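You operate a simulated robot arm through the tools that you are given. There is no shell and no other tool. Be economical: measure what you need, move in short steps, check, and stop when the job is done.

Carry out the task below with a simulated two-armed robot. There is one attempt and no reset: what you move stays moved.

TASK
Wipe up the spill on the top of the games table with the blue cloth and put it back.

The check looks at the end state, three seconds after you hand in, the way a careful person would. Anything else that was tipped, shoved, dropped, spilled or broken makes it a failure. Flat cloth is picked up by pressing the open fingertips on it (5 to 10 N) and closing them slowly along it; thin cloth reads only 2 to 8 mm in the jaws.

THE ROBOT
Two 6-joint arms with two-finger parallel grippers on one trunk, on a base that drives. Base frame: it is fixed to the floor where the robot stands at the start and does not move with it; the origin is under the middle of the robot, x ahead of it, y to its left, z up; the surface under the hand at the start is at about z = 0.75. Units: m, rad, N and s.
The left shoulder is at the start at [0.05, 0.17, 1.11], the right one opposite. Each reaches about 1.092 m from its shoulder. Payload 1.57 kg a hand.
Tool frame (each hand has its own): the origin (TCP) lies between the finger pads and is the grasp point; the fingertips stand 0.03 m ahead of it; z points along the fingers, y is the line along which they close. Largest opening 0.08 m; finger width 0.017, thickness 0.012; the body of the gripper, 0.04 by 0.082 m, starts 0.08 m behind the TCP.
Orientation is told as [roll, pitch, yaw] about the base's x, y, z axes, in that order, counted from this pose: with the fingers straight down and closing along the base's y, the tool's x points along the base's -x, its y along +y and its z along -z.

THE INTERFACE
- The arms move only by the tool nudge_tool. It takes "left_plan", "right_plan" or both (then of equal length, played together; a hand with none holds still); each is a list of rows, each an object (a shift or turn left out is 0, a gripper value left out holds the last) with "travel": the shift along the base's x, y, z in m, a list of three; "angular": the turn, a rotation vector about the base's x, y, z in degrees, a list of three; "claw": the closure in counts, from 0 (fully open) to 255 (shut). In form: [{"travel": [tx, ty, tz], "angular": [ax, ay, az], "claw": claw}, ...]. A call has 1 to 12 rows; each row is the pose to reach, as a shift and turn from the pose commanded when the call began. Each row takes 0.2 s and may step no farther than 0.05 m and 0.15 rad from the row before; otherwise, or with a gripper value out of range, the whole call is refused. A pose out of reach is approached as far as the arm can. The call stops where the force on the tool passes 40 N (or 10 N more than at its start, if that is more) or the arm is blocked; 0.2 s more then pass. The fingers move at their own pace (about 0.072 m/s each) and stop on an object; they squeeze with about 41 N. The grip force told is the motor's: it shows also when the fingers shut on nothing. Time passes only in rows, and 0.2 s behind the last, so rows that repeat a pose let the fingers close. It gives the time, the measured TCP pose, the force on the tool (base axes), the opening and the grip force at its end, in the units of the frame above (readings bear some noise), with the torque about the TCP (base axes, N m) and any sound that the robot's microphone picked up.
- Cameras (640 x 400 px; columns grow to the right, rows downward): "scene" is now at [0.0414, -0.0062, 1.6825]; the picture's right is [-0.07, -1.00, 0.00], its down [-0.73, 0.05, -0.69] and it looks along [0.68, -0.05, -0.73] (base axes); focal length 266 px, centre (320, 200). "left" rides on the left gripper at [0.072, 0.007, -0.122] in its tool frame; the picture's right is [-0.09, 1.00, 0.00], its down [-0.84, -0.08, -0.54] and it looks along [-0.54, -0.05, 0.84] (tool axes); focal length 238 px, centre (320, 200). "right" rides on the right gripper at [0.072, -0.007, -0.122] in its tool frame; the picture's right is [0.09, 1.00, 0.00], its down [-0.84, 0.08, -0.54] and it looks along [-0.54, 0.05, 0.84] (tool axes); focal length 238 px, centre (320, 200). There is no depth. A picture from a camera that has moved, and an enlarged one, comes with that camera's place and axes in the base frame and with its lens.
- camera(camera): a new picture of that camera. It takes no simulated time.
- raise_lower(by): slides the trunk up (or, below 0, down) by that many m; the arms and the scene camera ride with it, the base frame stays. It gives what a move gives, with no picture.
- drive_base(legs): drives the robot by 1 to 6 legs, each [ahead, left, turn to the left] in m, m and rad, along the robot's own axes; the way and the turn of a leg run together, so that a leg with both is an arc; at most 1.5 m and 3.142 rad a leg. The arms and the cameras ride along, it lands a little off, and it stops where it bumps. It gives what a move gives.
- turn_head(pan, tilt): turns the head with the scene camera to pan (to the left, within 1.501 rad either way) and tilt (down, from -0.506 to 1.204), counted from straight ahead of the robot. It gives what a move gives.
- enlarge(camera, box): a new picture of the part [left, top, right, bottom] of that camera's present view, enlarged. It takes no simulated time.
- close_job(): hands the job in; it is judged then, once.

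Work in short steps. Places have to be worked out from the pictures, the camera data and where the tool is seen: move nearer, look again, correct. Check each grasp and each placing, and mend what went wrong. You have 120 turns and 92 pictures in all, those below and enlarged ones among them. Open the grippers and draw the arms clear of the work before you hand the job in, unless the task says otherwise; then end with one line.

The tools are called after "Call:" as name(argument=value, ...) on one line, values as JSON. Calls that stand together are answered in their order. nudge_tool: Moves the arms, as the interface text tells. Its arguments: {"type":"object","properties":{"left_plan":{"type":"array","items":{"type":"object","properties":{"travel":{"type":"array","items":{"type":"number"}},"angular":{"type":"array","items":{"type":"number"}},"claw":{"type":"number"}}}},"right_plan":{"type":"array","items":{"type":"object","properties":{"travel":{"type":"array","items":{"type":"number"}},"angular":{"type":"array","items":{"type":"number"}},"claw":{"type":"number"}}}}},"required":[]} The other tools are called the same way: raise_lower (by) slides the trunk up or down; drive_base (legs) drives the base; turn_head (pan, tilt) turns the head that bears the scene camera; camera (camera) takes a picture; enlarge (camera, box) takes an enlarged picture of a part of a camera's view; close_job () hands the job in.

At the start:

```text
clock: 0.0
left_ee_pos: [0.6914, 0.3144, 0.9993]
left_ee_rot: [-0.002, 0.002, 0.0]
left_wrist_force: [0.0, 0.9, -0.3]
left_torque: [0.0, -0.05, 0.02]
left_width: 0.0801
left_gripper_force: 0.0
right_ee_pos: [0.6582, -0.3069, 0.9987]
right_ee_rot: [-0.002, -0.002, -0.001]
right_wrist_force: [1.0, 0.5, -0.4]
right_torque: [-0.02, 0.0, 0.0]
right_width: 0.0797
right_gripper_force: 0.0
trunk travel left (down, up): [-0.725, 0.245]
robot x, y, heading: [0.0029, -0.0046, 0.003]
head pan, tilt: [-0.066, 0.815]
```

scene: 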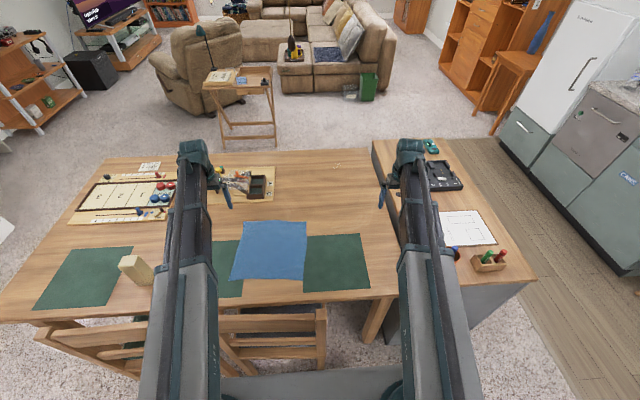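
right: 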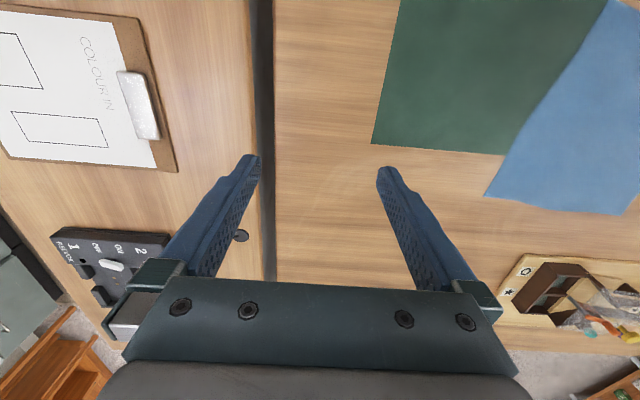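
left: 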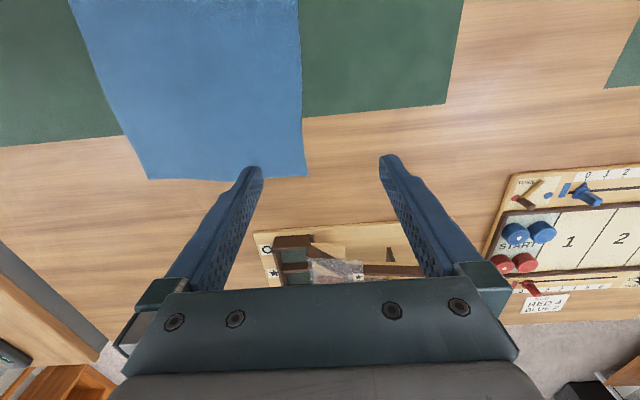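

The blue cloth lies on the big table over green mats; the spill isn't obvious yet. I enlarge the table top to look for it.

Call:
enlarge(camera="scene", box=[200, 130, 420, 300])

Call:
enlarge(camera="right", box=[240, 80, 520, 280])

Call:
enlarge(camera="scene", box=[0, 140, 200, 340])

```text
2.35 times, centred on (310, 215) of scene
camera zoom: at [0.0414, -0.0062, 1.6825], right [-0.07, -1.0, 0.0], down [-0.73, 0.05, -0.69], along [0.68, -0.05, -0.73], focal length 626 px, centre (344, 165)
```

zoom: 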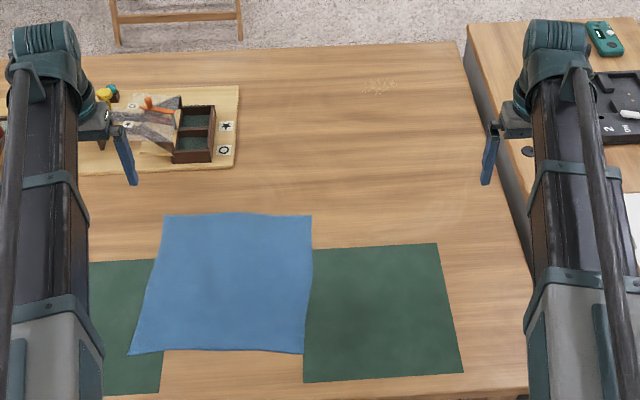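

```text
2.00 times, centred on (380, 180) of right
camera zoom: at [0.5831, -0.3128, 1.122], right [-0.09, 1.0, 0.0], down [0.84, 0.08, 0.54], along [0.54, 0.05, -0.84], focal length 477 px, centre (200, 240)
```

zoom: 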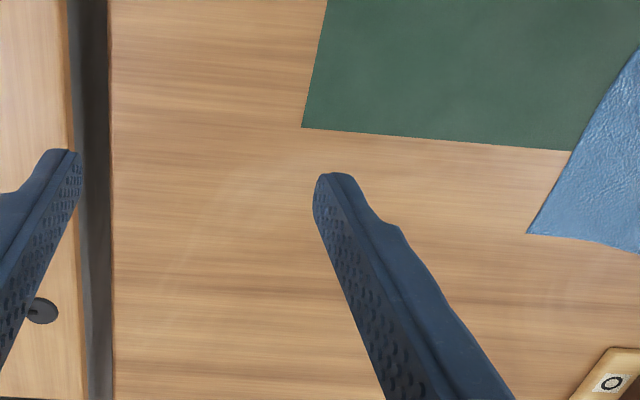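

```text
2.00 times, centred on (100, 240) of scene
camera zoom: at [0.0414, -0.0062, 1.6825], right [-0.07, -1.0, 0.0], down [-0.73, 0.05, -0.69], along [0.68, -0.05, -0.73], focal length 532 px, centre (760, 120)
```

zoom: 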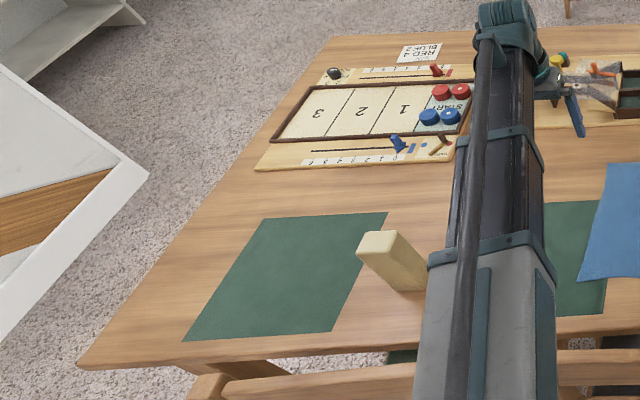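

There are speckles near the far edge, and a faint arc of film between the cloth and the right hand. I enlarge both.

Call:
enlarge(camera="scene", box=[300, 145, 380, 195])

Call:
enlarge(camera="scene", box=[290, 180, 400, 248])

```text
8.00 times, centred on (340, 170) of scene
camera zoom: at [0.0414, -0.0062, 1.6825], right [-0.07, -1.0, 0.0], down [-0.73, 0.05, -0.69], along [0.68, -0.05, -0.73], focal length 2128 px, centre (160, 440)
```

zoom: 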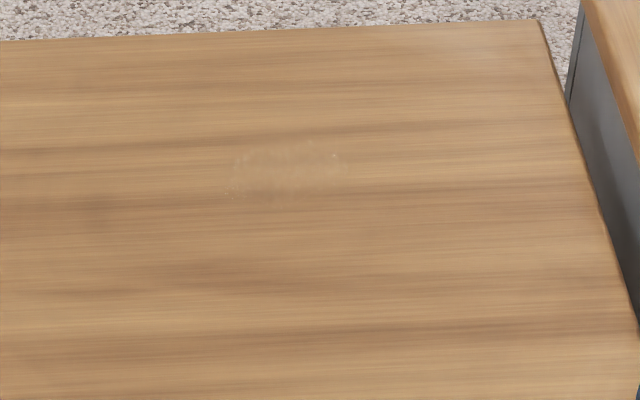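

```text
5.82 times, centred on (345, 214) of scene
camera zoom: at [0.0414, -0.0062, 1.6825], right [-0.07, -1.0, 0.0], down [-0.73, 0.05, -0.69], along [0.68, -0.05, -0.73], focal length 1548 px, centre (174, 118)
```

zoom: 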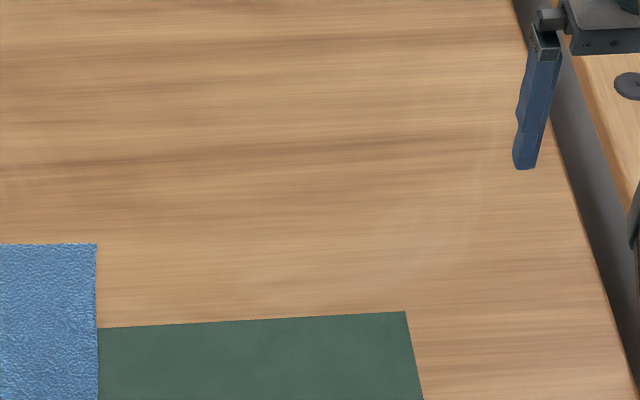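

Far patch estimated at about (1.15, -0.18), plus a possible faint film nearer (about 0.85,-0.2). I move the right hand back and up so its camera sees the area with the fingers out of the way.

Call:
nudge_tool(right_plan=[{"travel": [0, 0, 0.04]}, {"travel": [0, 0, 0.08]}, {"travel": [0, 0.03, 0.12]}, {"travel": [0, 0.06, 0.15]}])

Call:
camera(camera="right")

Call:
enlarge(camera="right", box=[200, 80, 440, 230])

```text
clock: 1.0
left_ee_pos: [0.6922, 0.314, 0.999]
left_ee_rot: [-0.001, -0.001, 0.0]
left_wrist_force: [-0.4, 0.2, -0.9]
left_torque: [0.01, -0.03, -0.03]
left_width: 0.0802
left_gripper_force: 0.1
right_ee_pos: [0.654, -0.2482, 1.0]
right_ee_rot: [-0.001, -0.002, -0.002]
right_wrist_force: [-0.1, 0.2, -0.7]
right_torque: [-0.02, -0.02, -0.02]
right_width: 0.08
right_gripper_force: 0.1
right hand out of reach, approached as far as the arm can: row 1, 2, 3, 4
trunk travel left (down, up): [-0.725, 0.245]
robot x, y, heading: [-0.0016, -0.0008, 0.002]
head pan, tilt: [-0.066, 0.815]
```

```text
83 pictures are left
camera right: at [0.5796, -0.254, 1.1221], right [-0.09, 1.0, 0.0], down [0.84, 0.08, 0.54], along [0.54, 0.05, -0.84], focal length 238 px, centre (320, 200)
```

right: 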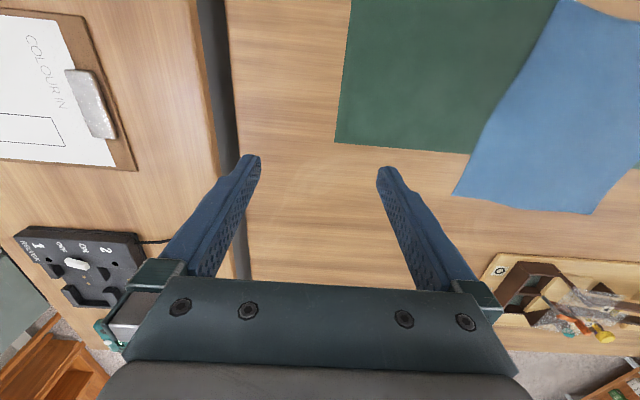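

```text
2.67 times, centred on (320, 155) of right
camera zoom: at [0.5796, -0.254, 1.1221], right [-0.09, 1.0, 0.0], down [0.84, 0.08, 0.54], along [0.54, 0.05, -0.84], focal length 636 px, centre (320, 320)
```

zoom: 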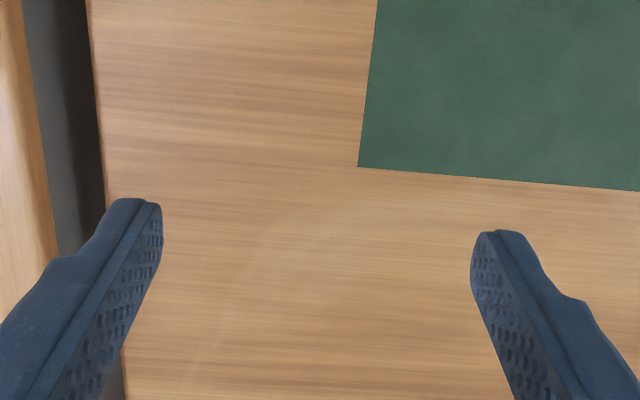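

The faint arc moves with the table, so it's on the surface. I advance the right hand low-speed ahead to view both candidate spots closer, and look down by the robot's front for driving room.

Call:
nudge_tool(right_plan=[{"travel": [0.04, 0.02, -0.14]}, {"travel": [0.08, 0.04, -0.14]}, {"travel": [0.12, 0.05, -0.14]}, {"travel": [0.16, 0.06, -0.14]}, {"travel": [0.2, 0.06, -0.14]}])

Call:
camera(camera="right")

Call:
turn_head(pan=0.0, tilt=1.204)

Call:
camera(camera="scene")

```text
refused: row 1 steps farther than a row can; nothing moved
```

```text
81 pictures are left
camera right: at [0.5796, -0.254, 1.1221], right [-0.09, 1.0, 0.0], down [0.84, 0.08, 0.54], along [0.54, 0.05, -0.84], focal length 238 px, centre (320, 200)
```

right: 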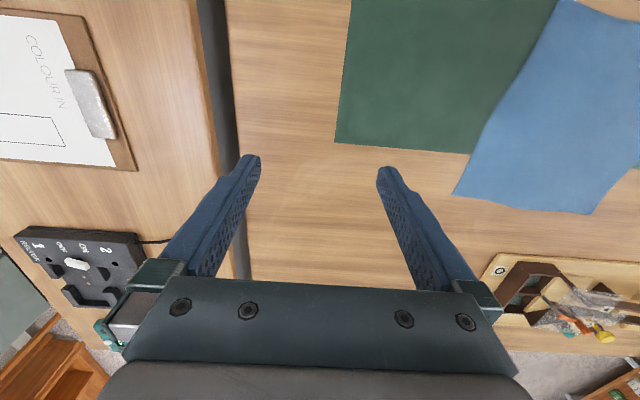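

```text
clock: 1.9
left_ee_pos: [0.6922, 0.314, 0.9992]
left_ee_rot: [0.0, 0.001, 0.0]
left_wrist_force: [0.8, -1.1, -0.3]
left_torque: [0.02, 0.0, -0.03]
left_width: 0.0799
left_gripper_force: 0.0
right_ee_pos: [0.654, -0.2487, 0.9996]
right_ee_rot: [-0.002, -0.002, 0.0]
right_wrist_force: [-0.1, -1.1, -0.1]
right_torque: [0.0, 0.0, -0.02]
right_width: 0.0803
right_gripper_force: 0.0
trunk travel left (down, up): [-0.725, 0.245]
robot x, y, heading: [0.0001, -0.0062, 0.001]
head pan, tilt: [0.0, 1.201]
```

```text
80 pictures are left
camera scene: at [0.0176, -0.0008, 1.656], right [0.0, -1.0, 0.0], down [-0.93, 0.0, -0.36], along [0.36, 0.0, -0.93], focal length 266 px, centre (320, 200)
```

scene: 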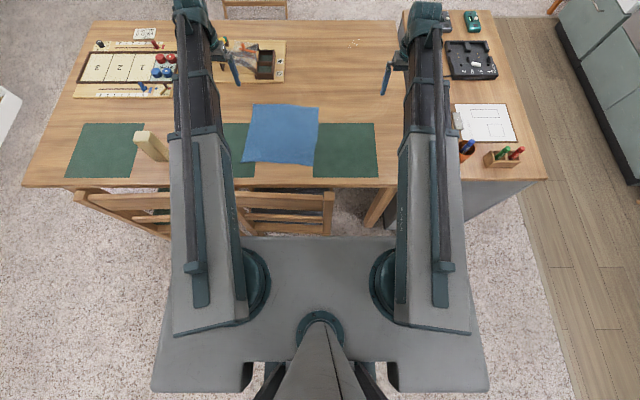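

Chairs stand right in front of the base, so driving ahead is limited. I enlarge the far patch and the middle of the table from this view.

Call:
enlarge(camera="scene", box=[325, 25, 389, 65])

Call:
enlarge(camera="scene", box=[280, 40, 408, 120])

Call:
enlarge(camera="scene", box=[60, 90, 300, 240])

```text
10.00 times, centred on (357, 45) of scene
camera zoom: at [0.0176, -0.0008, 1.656], right [0.0, -1.0, 0.0], down [-0.93, 0.0, -0.36], along [0.36, 0.0, -0.93], focal length 2660 px, centre (-50, 1750)
```

zoom: 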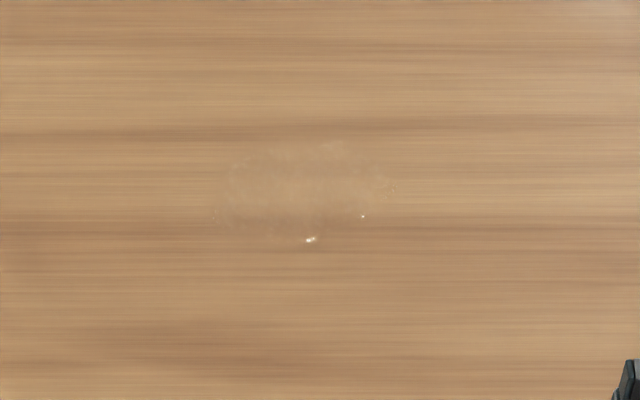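

```text
5.00 times, centred on (344, 80) of scene
camera zoom: at [0.0176, -0.0008, 1.656], right [0.0, -1.0, 0.0], down [-0.93, 0.0, -0.36], along [0.36, 0.0, -0.93], focal length 1330 px, centre (200, 800)
```

zoom: 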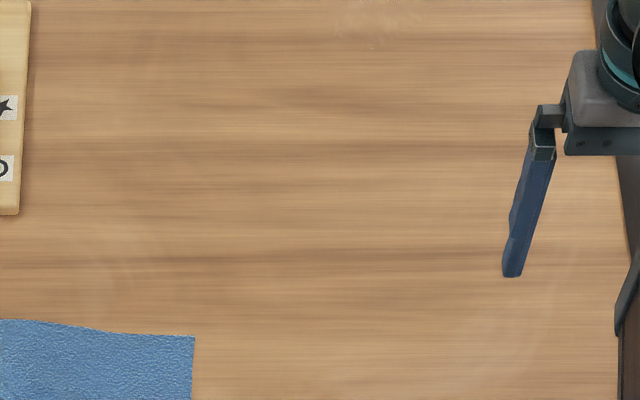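

```text
2.67 times, centred on (180, 165) of scene
camera zoom: at [0.0176, -0.0008, 1.656], right [0.0, -1.0, 0.0], down [-0.93, 0.0, -0.36], along [0.36, 0.0, -0.93], focal length 710 px, centre (693, 293)
```

zoom: 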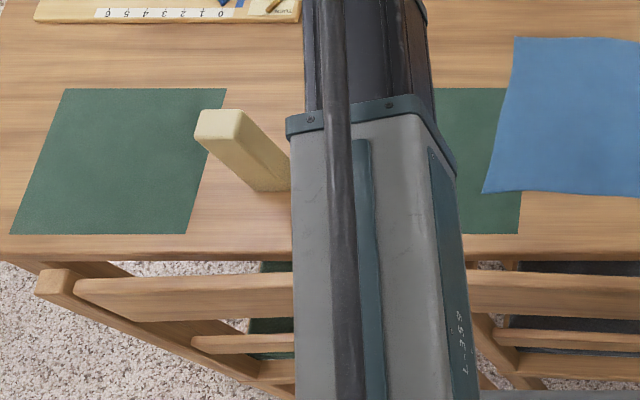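

The far patch (~(1.16,-0.17), with glints, ~8 cm) is the spill; the big faint ring is just wear in the wood. It's likely unreachable from here, so I'll pinch the cloth at its two far corners and drive around later. First I test the reach of the right hand low down towards the cloth's far-right corner (~(0.79,0.00)).

Call:
nudge_tool(right_plan=[{"travel": [0.0, 0.03, -0.03]}, {"travel": [0.0, 0.06, -0.06]}, {"travel": [0.03, 0.09, -0.08]}, {"travel": [0.06, 0.12, -0.08]}, {"travel": [0.08, 0.15, -0.08]}, {"travel": [0.1, 0.18, -0.08]}, {"travel": [0.12, 0.21, -0.08]}])

Call:
camera(camera="right")

```text
clock: 3.5
left_ee_pos: [0.6918, 0.3155, 0.9999]
left_ee_rot: [0.001, 0.001, 0.002]
left_wrist_force: [-0.5, 0.7, -0.3]
left_torque: [0.01, 0.0, -0.05]
left_width: 0.0798
left_gripper_force: 0.1
right_ee_pos: [0.7713, -0.0405, 1.0002]
right_ee_rot: [0.0, -0.001, -0.001]
right_wrist_force: [0.4, -0.8, 0.3]
right_torque: [0.0, 0.0, -0.04]
right_width: 0.0799
right_gripper_force: 0.0
right hand out of reach, approached as far as the arm can: row 1, 2, 3, 4, 5, 6, 7
trunk travel left (down, up): [-0.725, 0.245]
robot x, y, heading: [-0.0026, -0.0017, 0.001]
head pan, tilt: [0.0, 1.201]
```

```text
76 pictures are left
camera right: at [0.6968, -0.0464, 1.1218], right [-0.09, 1.0, 0.0], down [0.84, 0.08, 0.54], along [0.54, 0.05, -0.84], focal length 238 px, centre (320, 200)
```

right: 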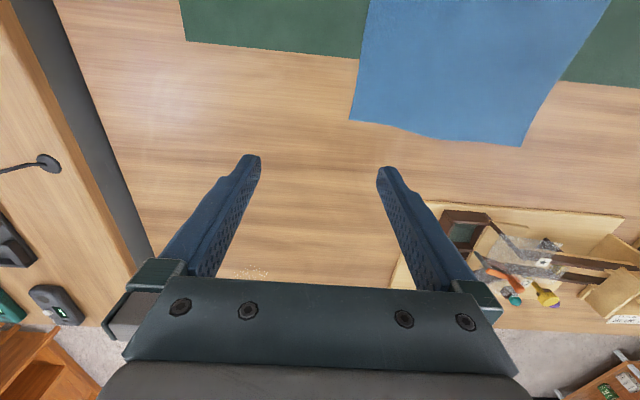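

Reach at x=0.77 is fine. Far corners computed at about (0.787,0.008) and (0.802,0.294). I bring both hands above points just inside those corners, half-closing the grippers, and come partly down.

Call:
nudge_tool(right_plan=[{"travel": [-0.005, 0.04, 0], "claw": 120}, {"travel": [-0.005, 0.075, -0.02], "claw": 120}, {"travel": [-0.005, 0.075, -0.06], "claw": 120}, {"travel": [-0.005, 0.075, -0.1], "claw": 120}, {"travel": [-0.005, 0.075, -0.1], "claw": 120}], left_plan=[{"travel": [0.03, -0.02, 0], "claw": 120}, {"travel": [0.06, -0.035, -0.02], "claw": 120}, {"travel": [0.083, -0.05, -0.06], "claw": 120}, {"travel": [0.083, -0.05, -0.1], "claw": 120}, {"travel": [0.083, -0.05, -0.1], "claw": 120}])

Call:
camera(camera="right")

Call:
camera(camera="left")

```text
clock: 4.7
left_ee_pos: [0.769, 0.2693, 0.9996]
left_ee_rot: [0.0, 0.001, 0.0]
left_wrist_force: [-0.7, -0.5, 0.2]
left_torque: [-0.03, -0.02, -0.02]
left_width: 0.0423
left_gripper_force: 0.0
left hand out of reach, approached as far as the arm can: row 2, 3, 4, 5
right_ee_pos: [0.7677, 0.0335, 1.0002]
right_ee_rot: [-0.002, -0.001, -0.001]
right_wrist_force: [-0.7, -0.7, -0.6]
right_torque: [-0.01, 0.03, 0.01]
right_width: 0.0421
right_gripper_force: 0.1
right hand out of reach, approached as far as the arm can: row 2, 3, 4, 5
trunk travel left (down, up): [-0.725, 0.245]
robot x, y, heading: [-0.0023, -0.0014, 0.002]
head pan, tilt: [0.0, 1.201]
```

```text
75 pictures are left
camera right: at [0.6929, 0.0278, 1.122], right [-0.09, 1.0, 0.0], down [0.84, 0.08, 0.54], along [0.54, 0.05, -0.84], focal length 238 px, centre (320, 200)
```

right: 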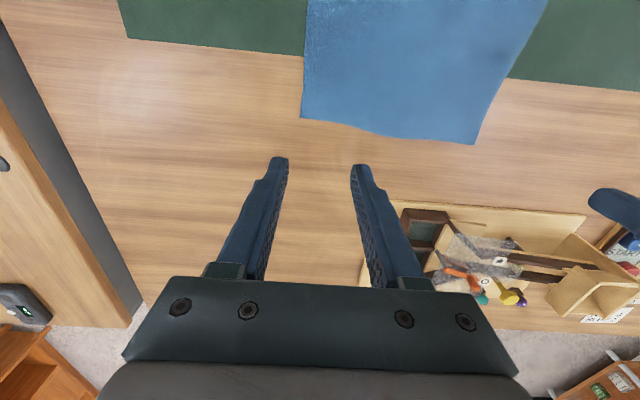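

```text
74 pictures are left
camera left: at [0.6962, 0.2752, 1.122], right [0.09, 1.0, 0.0], down [0.84, -0.08, 0.54], along [0.54, -0.05, -0.84], focal length 238 px, centre (320, 200)
```

left: 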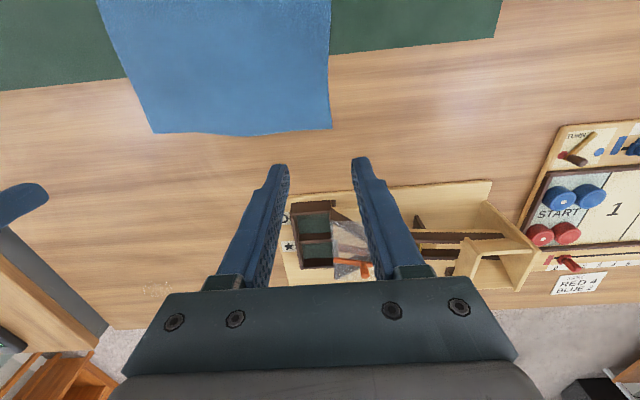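

Height doesn't change in either direction. I test a small pure downward move, and a pitch, to see what the arm can do.

Call:
nudge_tool(right_plan=[{"travel": [0, 0, -0.02]}, {"travel": [0, 0, -0.02]}])

Call:
nudge_tool(left_plan=[{"travel": [0, 0, 0], "angular": [0, -6, 0]}, {"travel": [0, 0, 0.0], "angular": [0, -6, 0]}])

```text
clock: 5.3
left_ee_pos: [0.7686, 0.2677, 0.9995]
left_ee_rot: [-0.001, 0.0, 0.001]
left_wrist_force: [0.3, 0.7, -0.8]
left_torque: [0.02, -0.01, -0.01]
left_width: 0.0424
left_gripper_force: 0.0
right_ee_pos: [0.7671, 0.0331, 1.0003]
right_ee_rot: [-0.001, 0.0, 0.0]
right_wrist_force: [0.7, 0.3, -0.4]
right_torque: [0.02, 0.01, 0.0]
right_width: 0.0426
right_gripper_force: 0.0
right hand out of reach, approached as far as the arm can: row 1, 2
trunk travel left (down, up): [-0.725, 0.245]
robot x, y, heading: [-0.0046, 0.0014, 0.002]
head pan, tilt: [0.0, 1.201]
```

```text
clock: 5.9
left_ee_pos: [0.7704, 0.2694, 1.0008]
left_ee_rot: [-0.002, -0.104, -0.001]
left_wrist_force: [0.1, 0.0, 0.6]
left_torque: [0.0, -0.02, -0.02]
left_width: 0.0423
left_gripper_force: 0.1
right_ee_pos: [0.767, 0.0329, 0.9997]
right_ee_rot: [-0.002, -0.002, 0.001]
right_wrist_force: [-0.1, -0.2, 0.5]
right_torque: [-0.01, 0.03, -0.01]
right_width: 0.0423
right_gripper_force: 0.1
trunk travel left (down, up): [-0.725, 0.245]
robot x, y, heading: [-0.0003, 0.0, 0.001]
head pan, tilt: [0.0, 1.201]
```

The hand height is tied to the trunk. Before lowering, I must know the chair-back height under the arms, so I level the left hand, raise the trunk 0.2 and use parallax.

Call:
nudge_tool(left_plan=[{"travel": [0.005, 0, 0], "angular": [0, 6, 0]}, {"travel": [0.005, 0, 0.0], "angular": [0, 6, 0]}])

Call:
raise_lower(by=0.2)

Call:
camera(camera="scene")

```text
clock: 6.5
left_ee_pos: [0.7739, 0.2685, 1.0006]
left_ee_rot: [0.0, 0.001, 0.0]
left_wrist_force: [0.5, 0.4, 0.3]
left_torque: [-0.01, -0.02, -0.01]
left_width: 0.0423
left_gripper_force: 0.1
right_ee_pos: [0.7671, 0.0337, 1.0001]
right_ee_rot: [-0.003, -0.001, -0.001]
right_wrist_force: [0.1, 0.0, -0.2]
right_torque: [0.02, 0.0, 0.03]
right_width: 0.0425
right_gripper_force: 0.1
trunk travel left (down, up): [-0.725, 0.245]
robot x, y, heading: [0.0006, -0.0012, -0.001]
head pan, tilt: [0.0, 1.201]
```

```text
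clock: 8.6
left_ee_pos: [0.776, 0.268, 1.1988]
left_ee_rot: [-0.001, 0.001, 0.0]
left_wrist_force: [0.8, 0.3, 0.3]
left_torque: [-0.02, 0.01, 0.04]
left_width: 0.0424
left_gripper_force: 0.0
right_ee_pos: [0.7675, 0.0313, 1.1984]
right_ee_rot: [-0.001, -0.002, 0.0]
right_wrist_force: [-0.6, 0.4, 0.1]
right_torque: [0.01, -0.02, 0.0]
right_width: 0.0422
right_gripper_force: 0.2
trunk travel left (down, up): [-0.925, 0.045]
robot x, y, heading: [0.0047, 0.0025, 0.001]
head pan, tilt: [0.0, 1.201]
```

```text
73 pictures are left
camera scene: at [0.0178, -0.0007, 1.8559], right [0.0, -1.0, 0.0], down [-0.93, 0.0, -0.36], along [0.36, 0.0, -0.93], focal length 266 px, centre (320, 200)
```

scene: 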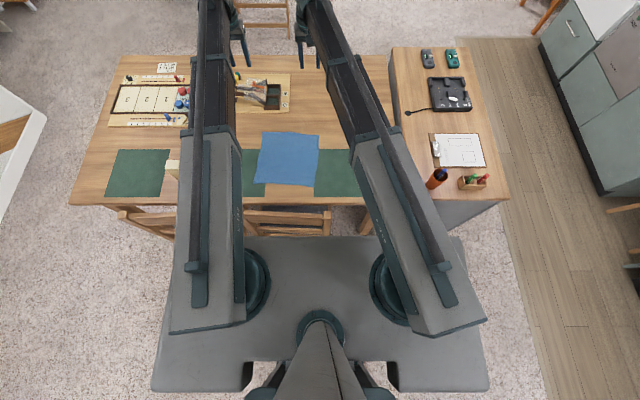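

Parallax suggests the chair back top is near z≈0.83; I enlarge to refine that.

Call:
enlarge(camera="scene", box=[100, 120, 340, 270])

```text
2.67 times, centred on (220, 195) of scene
camera zoom: at [0.0178, -0.0007, 1.8559], right [0.0, -1.0, 0.0], down [-0.93, 0.0, -0.36], along [0.36, 0.0, -0.93], focal length 710 px, centre (587, 213)
```

zoom: 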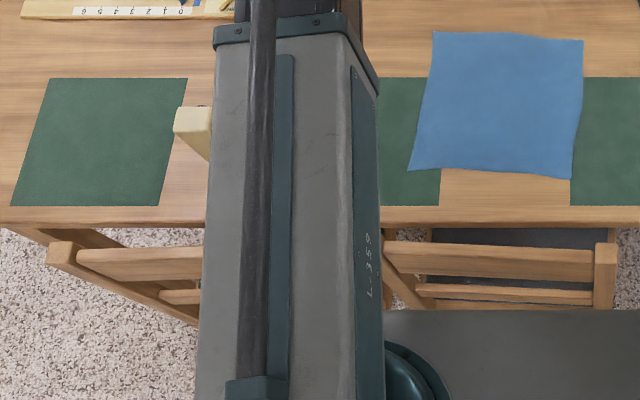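

Chair backs top out at about z=0.85 at x≈0.36; the booms appear to ride ~0.2 above the TCP, so should clear. I lower in part (TCP to ~0.9) and turn the left hand backwards to look at the arms' undersides versus the chairs.

Call:
raise_lower(by=-0.3)

Call:
nudge_tool(left_plan=[{"angular": [0, 0, 8]}, {"angular": [0, 0, 16]}, {"angular": [0, 0, 24]}, {"angular": [0, 0, 32]}, {"angular": [0, 0, 40]}, {"angular": [0, 0, 48]}, {"angular": [0, 0, 56]}, {"angular": [0, 0, 64]}, {"angular": [0, 0, 72]}, {"angular": [0, 0, 80]}, {"angular": [0, 0, 88]}, {"angular": [0, 0, 96]}])

Call:
camera(camera="left")

```text
clock: 11.6
left_ee_pos: [0.7747, 0.2687, 0.9001]
left_ee_rot: [0.001, 0.0, 0.0]
left_wrist_force: [0.2, 0.4, 0.2]
left_torque: [0.02, 0.0, -0.01]
left_width: 0.0422
left_gripper_force: 0.0
right_ee_pos: [0.7674, 0.0337, 0.8996]
right_ee_rot: [-0.001, 0.0, 0.001]
right_wrist_force: [0.0, 0.7, 0.5]
right_torque: [0.0, 0.01, 0.02]
right_width: 0.042
right_gripper_force: 0.0
trunk travel left (down, up): [-0.625, 0.345]
robot x, y, heading: [-0.003, 0.0054, 0.002]
head pan, tilt: [0.0, 1.201]
```

```text
clock: 14.2
left_ee_pos: [0.7755, 0.2683, 0.8986]
left_ee_rot: [0.0, 0.001, 1.679]
left_wrist_force: [-0.1, 0.0, -0.5]
left_torque: [-0.01, 0.03, -0.01]
left_width: 0.0422
left_gripper_force: 0.0
right_ee_pos: [0.7665, 0.0334, 0.8993]
right_ee_rot: [-0.001, -0.003, 0.0]
right_wrist_force: [0.6, 0.0, -0.4]
right_torque: [-0.01, -0.03, -0.02]
right_width: 0.0422
right_gripper_force: 0.2
trunk travel left (down, up): [-0.625, 0.345]
robot x, y, heading: [0.0007, -0.0008, 0.001]
head pan, tilt: [0.0, 1.201]
```

```text
71 pictures are left
camera left: at [0.7756, 0.1964, 1.0219], right [-1.0, -0.02, 0.0], down [-0.01, 0.84, 0.54], along [-0.01, 0.54, -0.84], focal length 238 px, centre (320, 200)
```

left: 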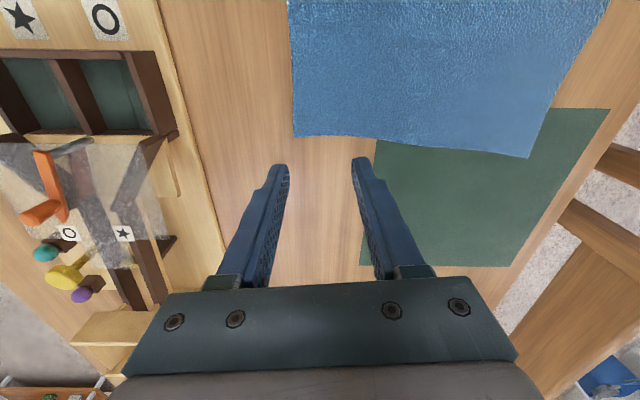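

That view shows no conflict near the hand. I turn the left hand back level, and meanwhile test the right arm's forward reach toward the spill at this safe height.

Call:
nudge_tool(left_plan=[{"angular": [0, 0, -8]}, {"angular": [0, 0, -16]}, {"angular": [0, 0, -24]}, {"angular": [0, 0, -32]}, {"angular": [0, 0, -40]}, {"angular": [0, 0, -48]}, {"angular": [0, 0, -56]}, {"angular": [0, 0, -64]}, {"angular": [0, 0, -72]}, {"angular": [0, 0, -80]}, {"angular": [0, 0, -88]}, {"angular": [0, 0, -96]}], right_plan=[{"travel": [0.02, -0.04, 0]}, {"travel": [0.04, -0.08, 0]}, {"travel": [0.06, -0.12, 0]}, {"travel": [0.08, -0.16, 0]}, {"travel": [0.12, -0.18, 0]}, {"travel": [0.165, -0.19, 0]}, {"travel": [0.21, -0.2, 0]}, {"travel": [0.255, -0.2, 0]}, {"travel": [0.3, -0.2, 0]}, {"travel": [0.345, -0.2, 0]}, {"travel": [0.39, -0.2, 0]}, {"travel": [0.39, -0.2, 0]}])

Call:
camera(camera="right")

Call:
camera(camera="scene")

```text
clock: 16.8
left_ee_pos: [0.7747, 0.2684, 0.8991]
left_ee_rot: [0.001, 0.0, -0.001]
left_wrist_force: [0.4, -0.1, 1.1]
left_torque: [0.01, 0.0, -0.01]
left_width: 0.0425
left_gripper_force: 0.0
right_ee_pos: [0.9227, -0.1591, 0.9003]
right_ee_rot: [-0.001, -0.004, 0.0]
right_wrist_force: [0.4, -0.1, -0.2]
right_torque: [0.04, -0.02, 0.0]
right_width: 0.042
right_gripper_force: 0.1
right hand out of reach, approached as far as the arm can: row 6, 7, 8, 9, 10, 11, 12
trunk travel left (down, up): [-0.625, 0.345]
robot x, y, heading: [0.0, 0.0027, 0.0]
head pan, tilt: [0.0, 1.201]
```

```text
70 pictures are left
camera right: at [0.8484, -0.1647, 1.0218], right [-0.09, 1.0, 0.0], down [0.84, 0.08, 0.54], along [0.54, 0.05, -0.84], focal length 238 px, centre (320, 200)
```

right: 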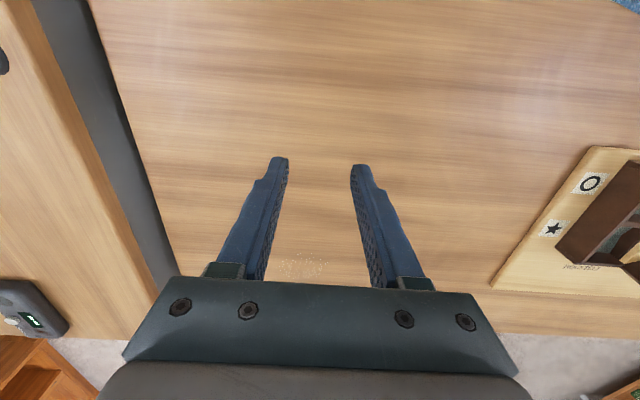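

```text
69 pictures are left
camera scene: at [0.0176, -0.0008, 1.5559], right [0.0, -1.0, 0.0], down [-0.93, 0.0, -0.36], along [0.36, 0.0, -0.93], focal length 266 px, centre (320, 200)
```

scene: 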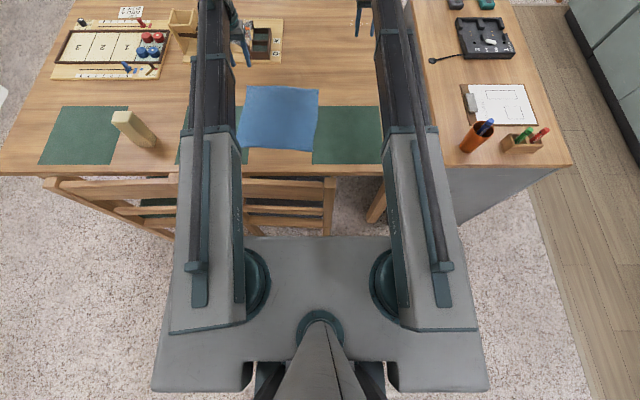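

Straight-down reach maxes out at x≈0.92, so the spill needs an approach from the far side. I pull the right hand back to its corner spot and check the driving corridor to the right and the space beyond the table.

Call:
nudge_tool(right_plan=[{"travel": [-0.04, 0.01, 0]}, {"travel": [-0.08, 0.04, 0]}, {"travel": [-0.11, 0.08, 0]}, {"travel": [-0.14, 0.12, 0]}, {"travel": [-0.157, 0.16, 0]}, {"travel": [-0.157, 0.193, 0]}, {"travel": [-0.157, 0.193, 0]}])

Call:
turn_head(pan=-1.2, tilt=0.6)

Call:
camera(camera="scene")

Call:
turn_head(pan=-0.35, tilt=0.45)

Call:
camera(camera="scene")

```text
clock: 18.4
left_ee_pos: [0.7741, 0.2678, 0.9003]
left_ee_rot: [0.0, -0.001, 0.002]
left_wrist_force: [0.2, -0.1, 0.7]
left_torque: [-0.01, 0.01, 0.01]
left_width: 0.0422
left_gripper_force: 0.1
right_ee_pos: [0.7672, 0.0322, 0.9001]
right_ee_rot: [-0.002, -0.001, -0.002]
right_wrist_force: [-1.1, 0.1, 0.2]
right_torque: [0.0, 0.03, -0.01]
right_width: 0.0422
right_gripper_force: 0.0
trunk travel left (down, up): [-0.625, 0.345]
robot x, y, heading: [-0.001, 0.0047, 0.004]
head pan, tilt: [0.0, 1.201]
```

```text
clock: 19.8
left_ee_pos: [0.7759, 0.2678, 0.8991]
left_ee_rot: [0.0, 0.0, 0.001]
left_wrist_force: [-0.1, -0.6, 0.2]
left_torque: [-0.01, 0.0, 0.03]
left_width: 0.0423
left_gripper_force: 0.0
right_ee_pos: [0.7667, 0.0307, 0.8989]
right_ee_rot: [0.0, -0.002, 0.0]
right_wrist_force: [-0.3, -0.5, -0.4]
right_torque: [-0.01, 0.01, 0.02]
right_width: 0.0424
right_gripper_force: 0.2
trunk travel left (down, up): [-0.625, 0.345]
robot x, y, heading: [0.0012, 0.0019, 0.003]
head pan, tilt: [-1.201, 0.6]
```

```text
68 pictures are left
camera scene: at [-0.0063, -0.0831, 1.6005], right [-0.93, -0.36, 0.0], down [-0.2, 0.53, -0.82], along [0.3, -0.77, -0.57], focal length 266 px, centre (320, 200)
```

scene: 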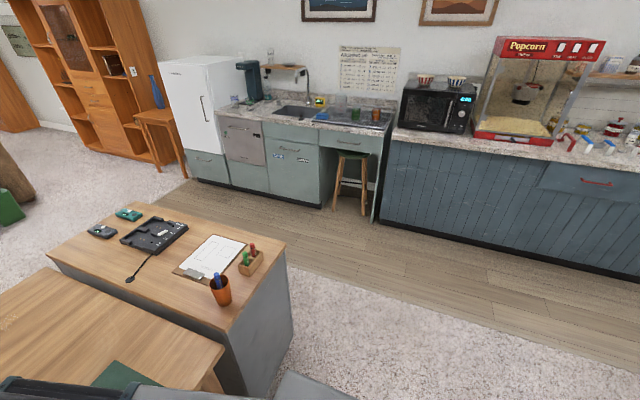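

```text
clock: 21.0
left_ee_pos: [0.7747, 0.2671, 0.8993]
left_ee_rot: [0.001, 0.0, 0.0]
left_wrist_force: [0.5, -0.8, -0.6]
left_torque: [0.02, -0.01, 0.04]
left_width: 0.0423
left_gripper_force: 0.2
right_ee_pos: [0.7669, 0.0317, 0.8989]
right_ee_rot: [0.0, -0.001, 0.0]
right_wrist_force: [0.3, -0.3, 0.0]
right_torque: [0.02, 0.03, 0.02]
right_width: 0.0425
right_gripper_force: 0.1
trunk travel left (down, up): [-0.625, 0.345]
robot x, y, heading: [-0.0012, -0.0022, -0.003]
head pan, tilt: [-0.351, 0.45]
```

```text
67 pictures are left
camera scene: at [0.048, -0.0324, 1.6141], right [-0.34, -0.94, 0.0], down [-0.41, 0.15, -0.9], along [0.85, -0.31, -0.44], focal length 266 px, centre (320, 200)
```

scene: 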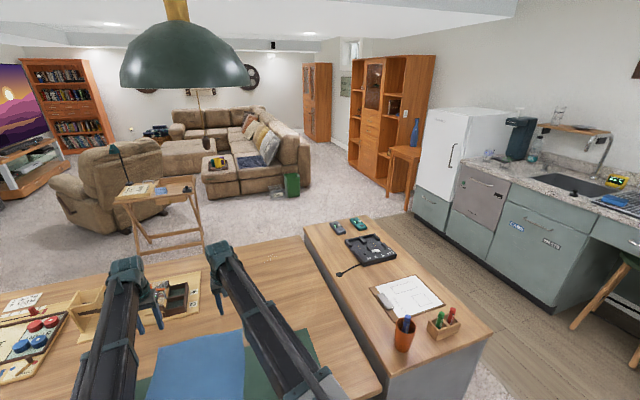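

Corridor to the right is clear (≈1.3 m wide), and there is free carpet behind the table. Now lower the trunk to bring the fingertips just above the cloth.

Call:
raise_lower(by=-0.1)

Call:
camera(camera="right")

Call:
camera(camera="left")

```text
clock: 22.3
left_ee_pos: [0.7753, 0.2679, 0.8002]
left_ee_rot: [0.0, 0.0, -0.002]
left_wrist_force: [-0.1, 0.5, 0.4]
left_torque: [0.01, -0.01, 0.0]
left_width: 0.0422
left_gripper_force: 0.1
right_ee_pos: [0.7666, 0.0314, 0.8001]
right_ee_rot: [-0.002, -0.001, 0.002]
right_wrist_force: [-0.5, 0.1, 0.3]
right_torque: [0.01, 0.02, 0.0]
right_width: 0.0423
right_gripper_force: 0.0
trunk travel left (down, up): [-0.525, 0.445]
robot x, y, heading: [-0.0006, -0.0005, -0.005]
head pan, tilt: [-0.351, 0.45]
```

```text
66 pictures are left
camera right: at [0.6931, 0.0255, 0.9221], right [-0.09, 1.0, 0.0], down [0.84, 0.08, 0.54], along [0.54, 0.05, -0.84], focal length 238 px, centre (320, 200)
```

right: 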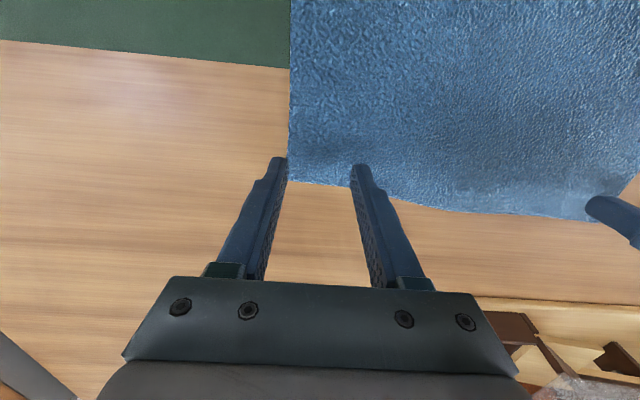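

```text
65 pictures are left
camera left: at [0.7021, 0.2747, 0.9221], right [0.09, 1.0, 0.0], down [0.84, -0.08, 0.54], along [0.54, -0.05, -0.84], focal length 238 px, centre (320, 200)
```

left: 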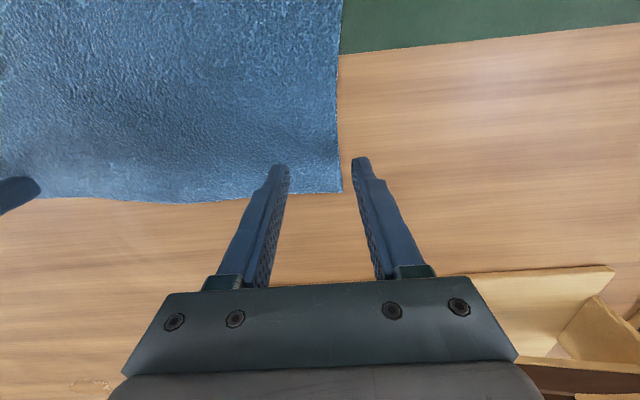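

Each outer fingertip is right at the cloth's side edge. I shift both hands inward 2 cm and back 1 cm, then lower to near contact.

Call:
nudge_tool(right_plan=[{"travel": [-0.01, 0.02, 0]}, {"travel": [-0.01, 0.02, 0]}], left_plan=[{"travel": [-0.01, -0.02, 0]}, {"travel": [-0.01, -0.02, 0]}])

Call:
raise_lower(by=-0.017)

```text
clock: 22.9
left_ee_pos: [0.7636, 0.2467, 0.7996]
left_ee_rot: [0.0, 0.0, 0.0]
left_wrist_force: [0.3, -0.1, -0.5]
left_torque: [0.02, 0.0, 0.01]
left_width: 0.0421
left_gripper_force: 0.0
right_ee_pos: [0.7567, 0.0525, 0.8002]
right_ee_rot: [-0.001, -0.002, -0.001]
right_wrist_force: [-0.4, -0.3, 0.2]
right_torque: [-0.02, 0.03, 0.01]
right_width: 0.0423
right_gripper_force: 0.0
trunk travel left (down, up): [-0.525, 0.445]
robot x, y, heading: [0.0009, 0.0011, -0.002]
head pan, tilt: [-0.351, 0.45]
```

```text
clock: 23.6
left_ee_pos: [0.7646, 0.2483, 0.7821]
left_ee_rot: [0.0, 0.0, -0.001]
left_wrist_force: [-0.3, 0.3, -0.2]
left_torque: [-0.02, -0.01, -0.05]
left_width: 0.0421
left_gripper_force: 0.1
right_ee_pos: [0.7582, 0.0515, 0.7815]
right_ee_rot: [-0.001, -0.001, 0.0]
right_wrist_force: [-0.6, 0.3, -0.1]
right_torque: [-0.03, 0.0, -0.02]
right_width: 0.0421
right_gripper_force: 0.1
trunk travel left (down, up): [-0.508, 0.462]
robot x, y, heading: [-0.0024, 0.0, -0.004]
head pan, tilt: [-0.351, 0.45]
```

No contact yet at tip height ≈0.752. I lower by small steps until about 5–10 N.

Call:
raise_lower(by=-0.004)

Call:
raise_lower(by=-0.002)

```text
clock: 24.1
left_ee_pos: [0.7632, 0.2488, 0.7808]
left_ee_rot: [0.001, -0.004, 0.0]
left_wrist_force: [4.6, 0.8, 17.5]
left_torque: [0.32, -0.13, -0.07]
left_width: 0.0424
left_gripper_force: 0.0
right_ee_pos: [0.7563, 0.0521, 0.7807]
right_ee_rot: [-0.003, -0.006, 0.002]
right_wrist_force: [6.9, 1.3, 26.2]
right_torque: [-0.03, -0.12, 0.05]
right_width: 0.0422
right_gripper_force: 0.0
trunk travel left (down, up): [-0.504, 0.466]
robot x, y, heading: [-0.001, 0.0018, -0.004]
head pan, tilt: [-0.351, 0.45]
```

```text
clock: 24.5
left_ee_pos: [0.7638, 0.2474, 0.78]
left_ee_rot: [0.001, -0.004, -0.001]
left_wrist_force: [1.2, -0.8, 14.8]
left_torque: [0.23, 0.02, 0.01]
left_width: 0.0423
left_gripper_force: 0.1
right_ee_pos: [0.7567, 0.0528, 0.7809]
right_ee_rot: [-0.001, -0.008, -0.001]
right_wrist_force: [0.9, 1.4, 29.8]
right_torque: [-0.1, 0.08, 0.0]
right_width: 0.0422
right_gripper_force: 0.0
trunk travel left (down, up): [-0.504, 0.466]
robot x, y, heading: [0.0002, 0.0005, 0.001]
head pan, tilt: [-0.351, 0.45]
stopped: the force on the tool passed its limit at 45 N (the readings are from after the stop); the commanded pose is now the measured one
```

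Contact, a bit too firm. I raise 2 mm to ease to the suggested force.

Call:
raise_lower(by=0.002)

```text
clock: 25.0
left_ee_pos: [0.765, 0.2488, 0.7814]
left_ee_rot: [0.001, -0.002, -0.001]
left_wrist_force: [-2.2, -0.7, 9.1]
left_torque: [0.14, 0.07, 0.06]
left_width: 0.0421
left_gripper_force: 0.0
right_ee_pos: [0.7592, 0.052, 0.7817]
right_ee_rot: [0.0, -0.004, 0.0]
right_wrist_force: [-2.2, 0.0, 8.3]
right_torque: [-0.07, 0.1, -0.02]
right_width: 0.0426
right_gripper_force: 0.1
trunk travel left (down, up): [-0.506, 0.464]
robot x, y, heading: [0.0025, -0.0008, -0.007]
head pan, tilt: [-0.351, 0.45]
```

Both hands press at 8–9 N, as wanted. I close both slowly.

Call:
nudge_tool(right_plan=[{"claw": 135}, {"claw": 150}, {"claw": 165}, {"claw": 180}, {"claw": 195}, {"claw": 210}, {"claw": 225}, {"claw": 240}, {"claw": 255}, {"claw": 255}, {"claw": 255}], left_plan=[{"claw": 135}, {"claw": 150}, {"claw": 165}, {"claw": 180}, {"claw": 195}, {"claw": 210}, {"claw": 225}, {"claw": 240}, {"claw": 255}, {"claw": 255}, {"claw": 255}])

Call:
camera(camera="right")

Call:
camera(camera="left")

```text
clock: 27.4
left_ee_pos: [0.7642, 0.247, 0.7808]
left_ee_rot: [0.0, -0.001, 0.0]
left_wrist_force: [-0.5, -3.2, 9.3]
left_torque: [-0.02, 0.01, 0.0]
left_width: 0.002
left_gripper_force: 23.7
right_ee_pos: [0.7584, 0.0524, 0.7807]
right_ee_rot: [0.0, -0.004, -0.001]
right_wrist_force: [0.0, 3.6, 5.4]
right_torque: [0.08, -0.04, -0.01]
right_width: 0.0062
right_gripper_force: 26.1
trunk travel left (down, up): [-0.506, 0.464]
robot x, y, heading: [0.0028, 0.0007, -0.001]
head pan, tilt: [-0.351, 0.45]
```

```text
64 pictures are left
camera right: at [0.6835, 0.0466, 0.9034], right [-0.09, 1.0, 0.0], down [0.83, 0.08, 0.55], along [0.54, 0.05, -0.84], focal length 238 px, centre (320, 200)
```

right: 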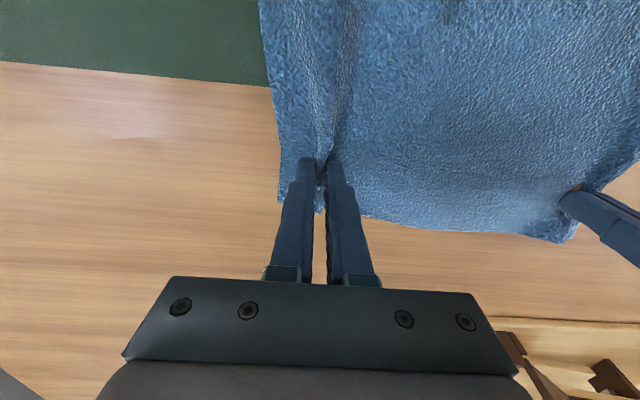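

```text
63 pictures are left
camera left: at [0.6915, 0.2544, 0.9036], right [0.09, 1.0, 0.0], down [0.84, -0.08, 0.54], along [0.54, -0.05, -0.84], focal length 238 px, centre (320, 200)
```

left: 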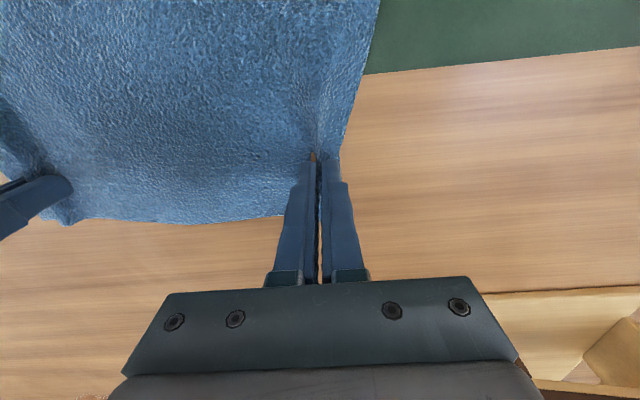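

Right grips a fold (6 mm); left reads 2 mm, marginal. I lift a bit and look.

Call:
raise_lower(by=0.08)

Call:
camera(camera="left")

```text
clock: 28.6
left_ee_pos: [0.7658, 0.2478, 0.8604]
left_ee_rot: [0.001, 0.001, 0.0]
left_wrist_force: [-0.6, -4.5, -0.2]
left_torque: [-0.13, 0.03, 0.0]
left_width: 0.0018
left_gripper_force: 23.6
right_ee_pos: [0.7593, 0.0521, 0.8614]
right_ee_rot: [0.0, -0.003, -0.001]
right_wrist_force: [0.0, 4.7, -0.1]
right_torque: [0.12, 0.03, -0.01]
right_width: 0.0063
right_gripper_force: 25.8
trunk travel left (down, up): [-0.586, 0.384]
robot x, y, heading: [0.0014, -0.0034, -0.0]
head pan, tilt: [-0.351, 0.45]
```

```text
62 pictures are left
camera left: at [0.6925, 0.2547, 0.9826], right [0.09, 1.0, 0.0], down [0.84, -0.08, 0.54], along [0.54, -0.05, -0.84], focal length 238 px, centre (320, 200)
```

left: 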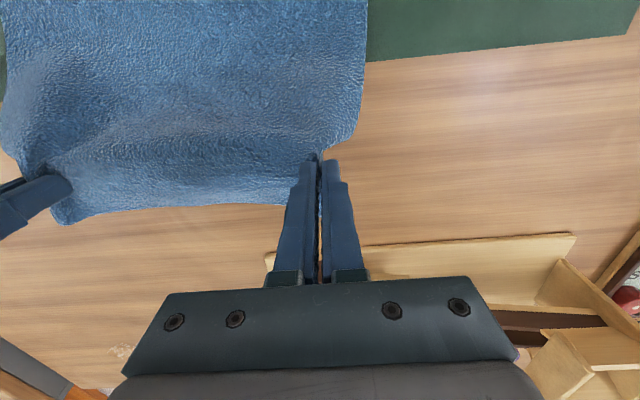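

Both corners hold (about 4.5 N cross tension). I ease the hands 4 mm together, raise the trunk so the cloth hangs clear, and look around to the sides and rear.

Call:
nudge_tool(right_plan=[{"travel": [0, 0.004, 0]}, {"travel": [0, 0.004, 0]}], left_plan=[{"travel": [0, -0.004, 0]}, {"travel": [0, -0.004, 0]}])

Call:
raise_lower(by=0.36)

Call:
turn_head(pan=-1.5, tilt=0.7)

Call:
camera(camera="scene")

Call:
turn_head(pan=0.0, tilt=0.9)

Call:
camera(camera="scene")

```text
clock: 29.1
left_ee_pos: [0.7654, 0.2445, 0.8607]
left_ee_rot: [0.001, -0.003, -0.001]
left_wrist_force: [-0.4, -0.4, 0.3]
left_torque: [0.01, -0.01, 0.0]
left_width: 0.0017
left_gripper_force: 23.3
right_ee_pos: [0.7596, 0.0565, 0.8606]
right_ee_rot: [-0.001, -0.002, -0.002]
right_wrist_force: [0.9, -0.2, -0.4]
right_torque: [-0.05, 0.02, -0.01]
right_width: 0.006
right_gripper_force: 25.6
trunk travel left (down, up): [-0.586, 0.384]
robot x, y, heading: [0.0019, -0.0036, -0.003]
head pan, tilt: [-0.351, 0.45]
```

```text
clock: 32.6
left_ee_pos: [0.7638, 0.244, 1.2205]
left_ee_rot: [-0.001, -0.001, -0.002]
left_wrist_force: [-0.3, 0.7, -0.1]
left_torque: [0.02, -0.03, 0.01]
left_width: 0.0017
left_gripper_force: 23.5
right_ee_pos: [0.758, 0.0572, 1.2199]
right_ee_rot: [0.0, -0.003, 0.0]
right_wrist_force: [-0.6, 0.3, 0.7]
right_torque: [-0.01, -0.05, -0.01]
right_width: 0.0062
right_gripper_force: 26.1
trunk travel left (down, up): [-0.946, 0.024]
robot x, y, heading: [0.0004, -0.0017, -0.006]
head pan, tilt: [-0.351, 0.45]
```

```text
clock: 34.0
left_ee_pos: [0.7651, 0.2444, 1.2205]
left_ee_rot: [0.0, -0.001, -0.001]
left_wrist_force: [0.0, -0.2, 0.7]
left_torque: [-0.01, 0.0, -0.03]
left_width: 0.002
left_gripper_force: 24.0
right_ee_pos: [0.759, 0.0573, 1.2195]
right_ee_rot: [0.0, -0.001, 0.0]
right_wrist_force: [0.5, 0.4, -0.5]
right_torque: [0.04, 0.0, 0.01]
right_width: 0.0062
right_gripper_force: 26.0
trunk travel left (down, up): [-0.946, 0.024]
robot x, y, heading: [0.0011, -0.0007, -0.005]
head pan, tilt: [-1.499, 0.7]
```

```text
61 pictures are left
camera scene: at [-0.0319, -0.0854, 1.9128], right [-1.0, -0.07, 0.0], down [-0.05, 0.64, -0.77], along [0.06, -0.76, -0.64], focal length 266 px, centre (320, 200)
```

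scene: 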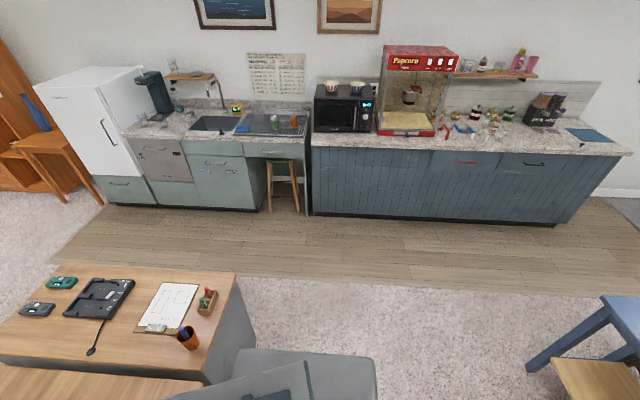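

```text
clock: 35.6
left_ee_pos: [0.7658, 0.2447, 1.2195]
left_ee_rot: [-0.001, -0.002, -0.001]
left_wrist_force: [1.3, -0.2, 0.2]
left_torque: [-0.02, 0.01, -0.02]
left_width: 0.002
left_gripper_force: 23.3
right_ee_pos: [0.7596, 0.0565, 1.2202]
right_ee_rot: [-0.002, -0.002, 0.0]
right_wrist_force: [0.1, 1.6, 0.1]
right_torque: [0.04, 0.01, 0.01]
right_width: 0.0061
right_gripper_force: 25.8
trunk travel left (down, up): [-0.946, 0.024]
robot x, y, heading: [0.003, -0.0003, -0.002]
head pan, tilt: [0.0, 0.901]
```

```text
60 pictures are left
camera scene: at [0.0374, -0.0008, 1.8967], right [0.0, -1.0, 0.0], down [-0.78, 0.0, -0.62], along [0.62, 0.0, -0.78], focal length 266 px, centre (320, 200)
```

scene: 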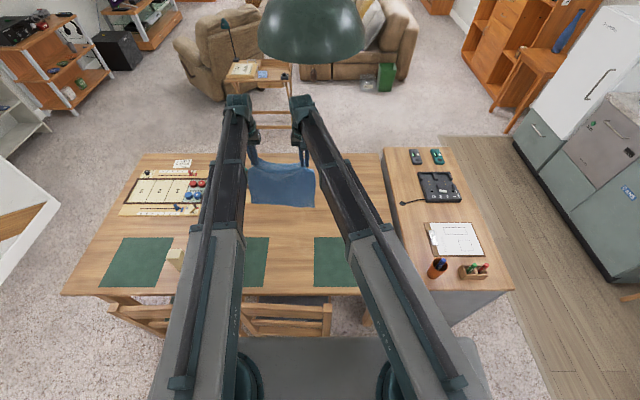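

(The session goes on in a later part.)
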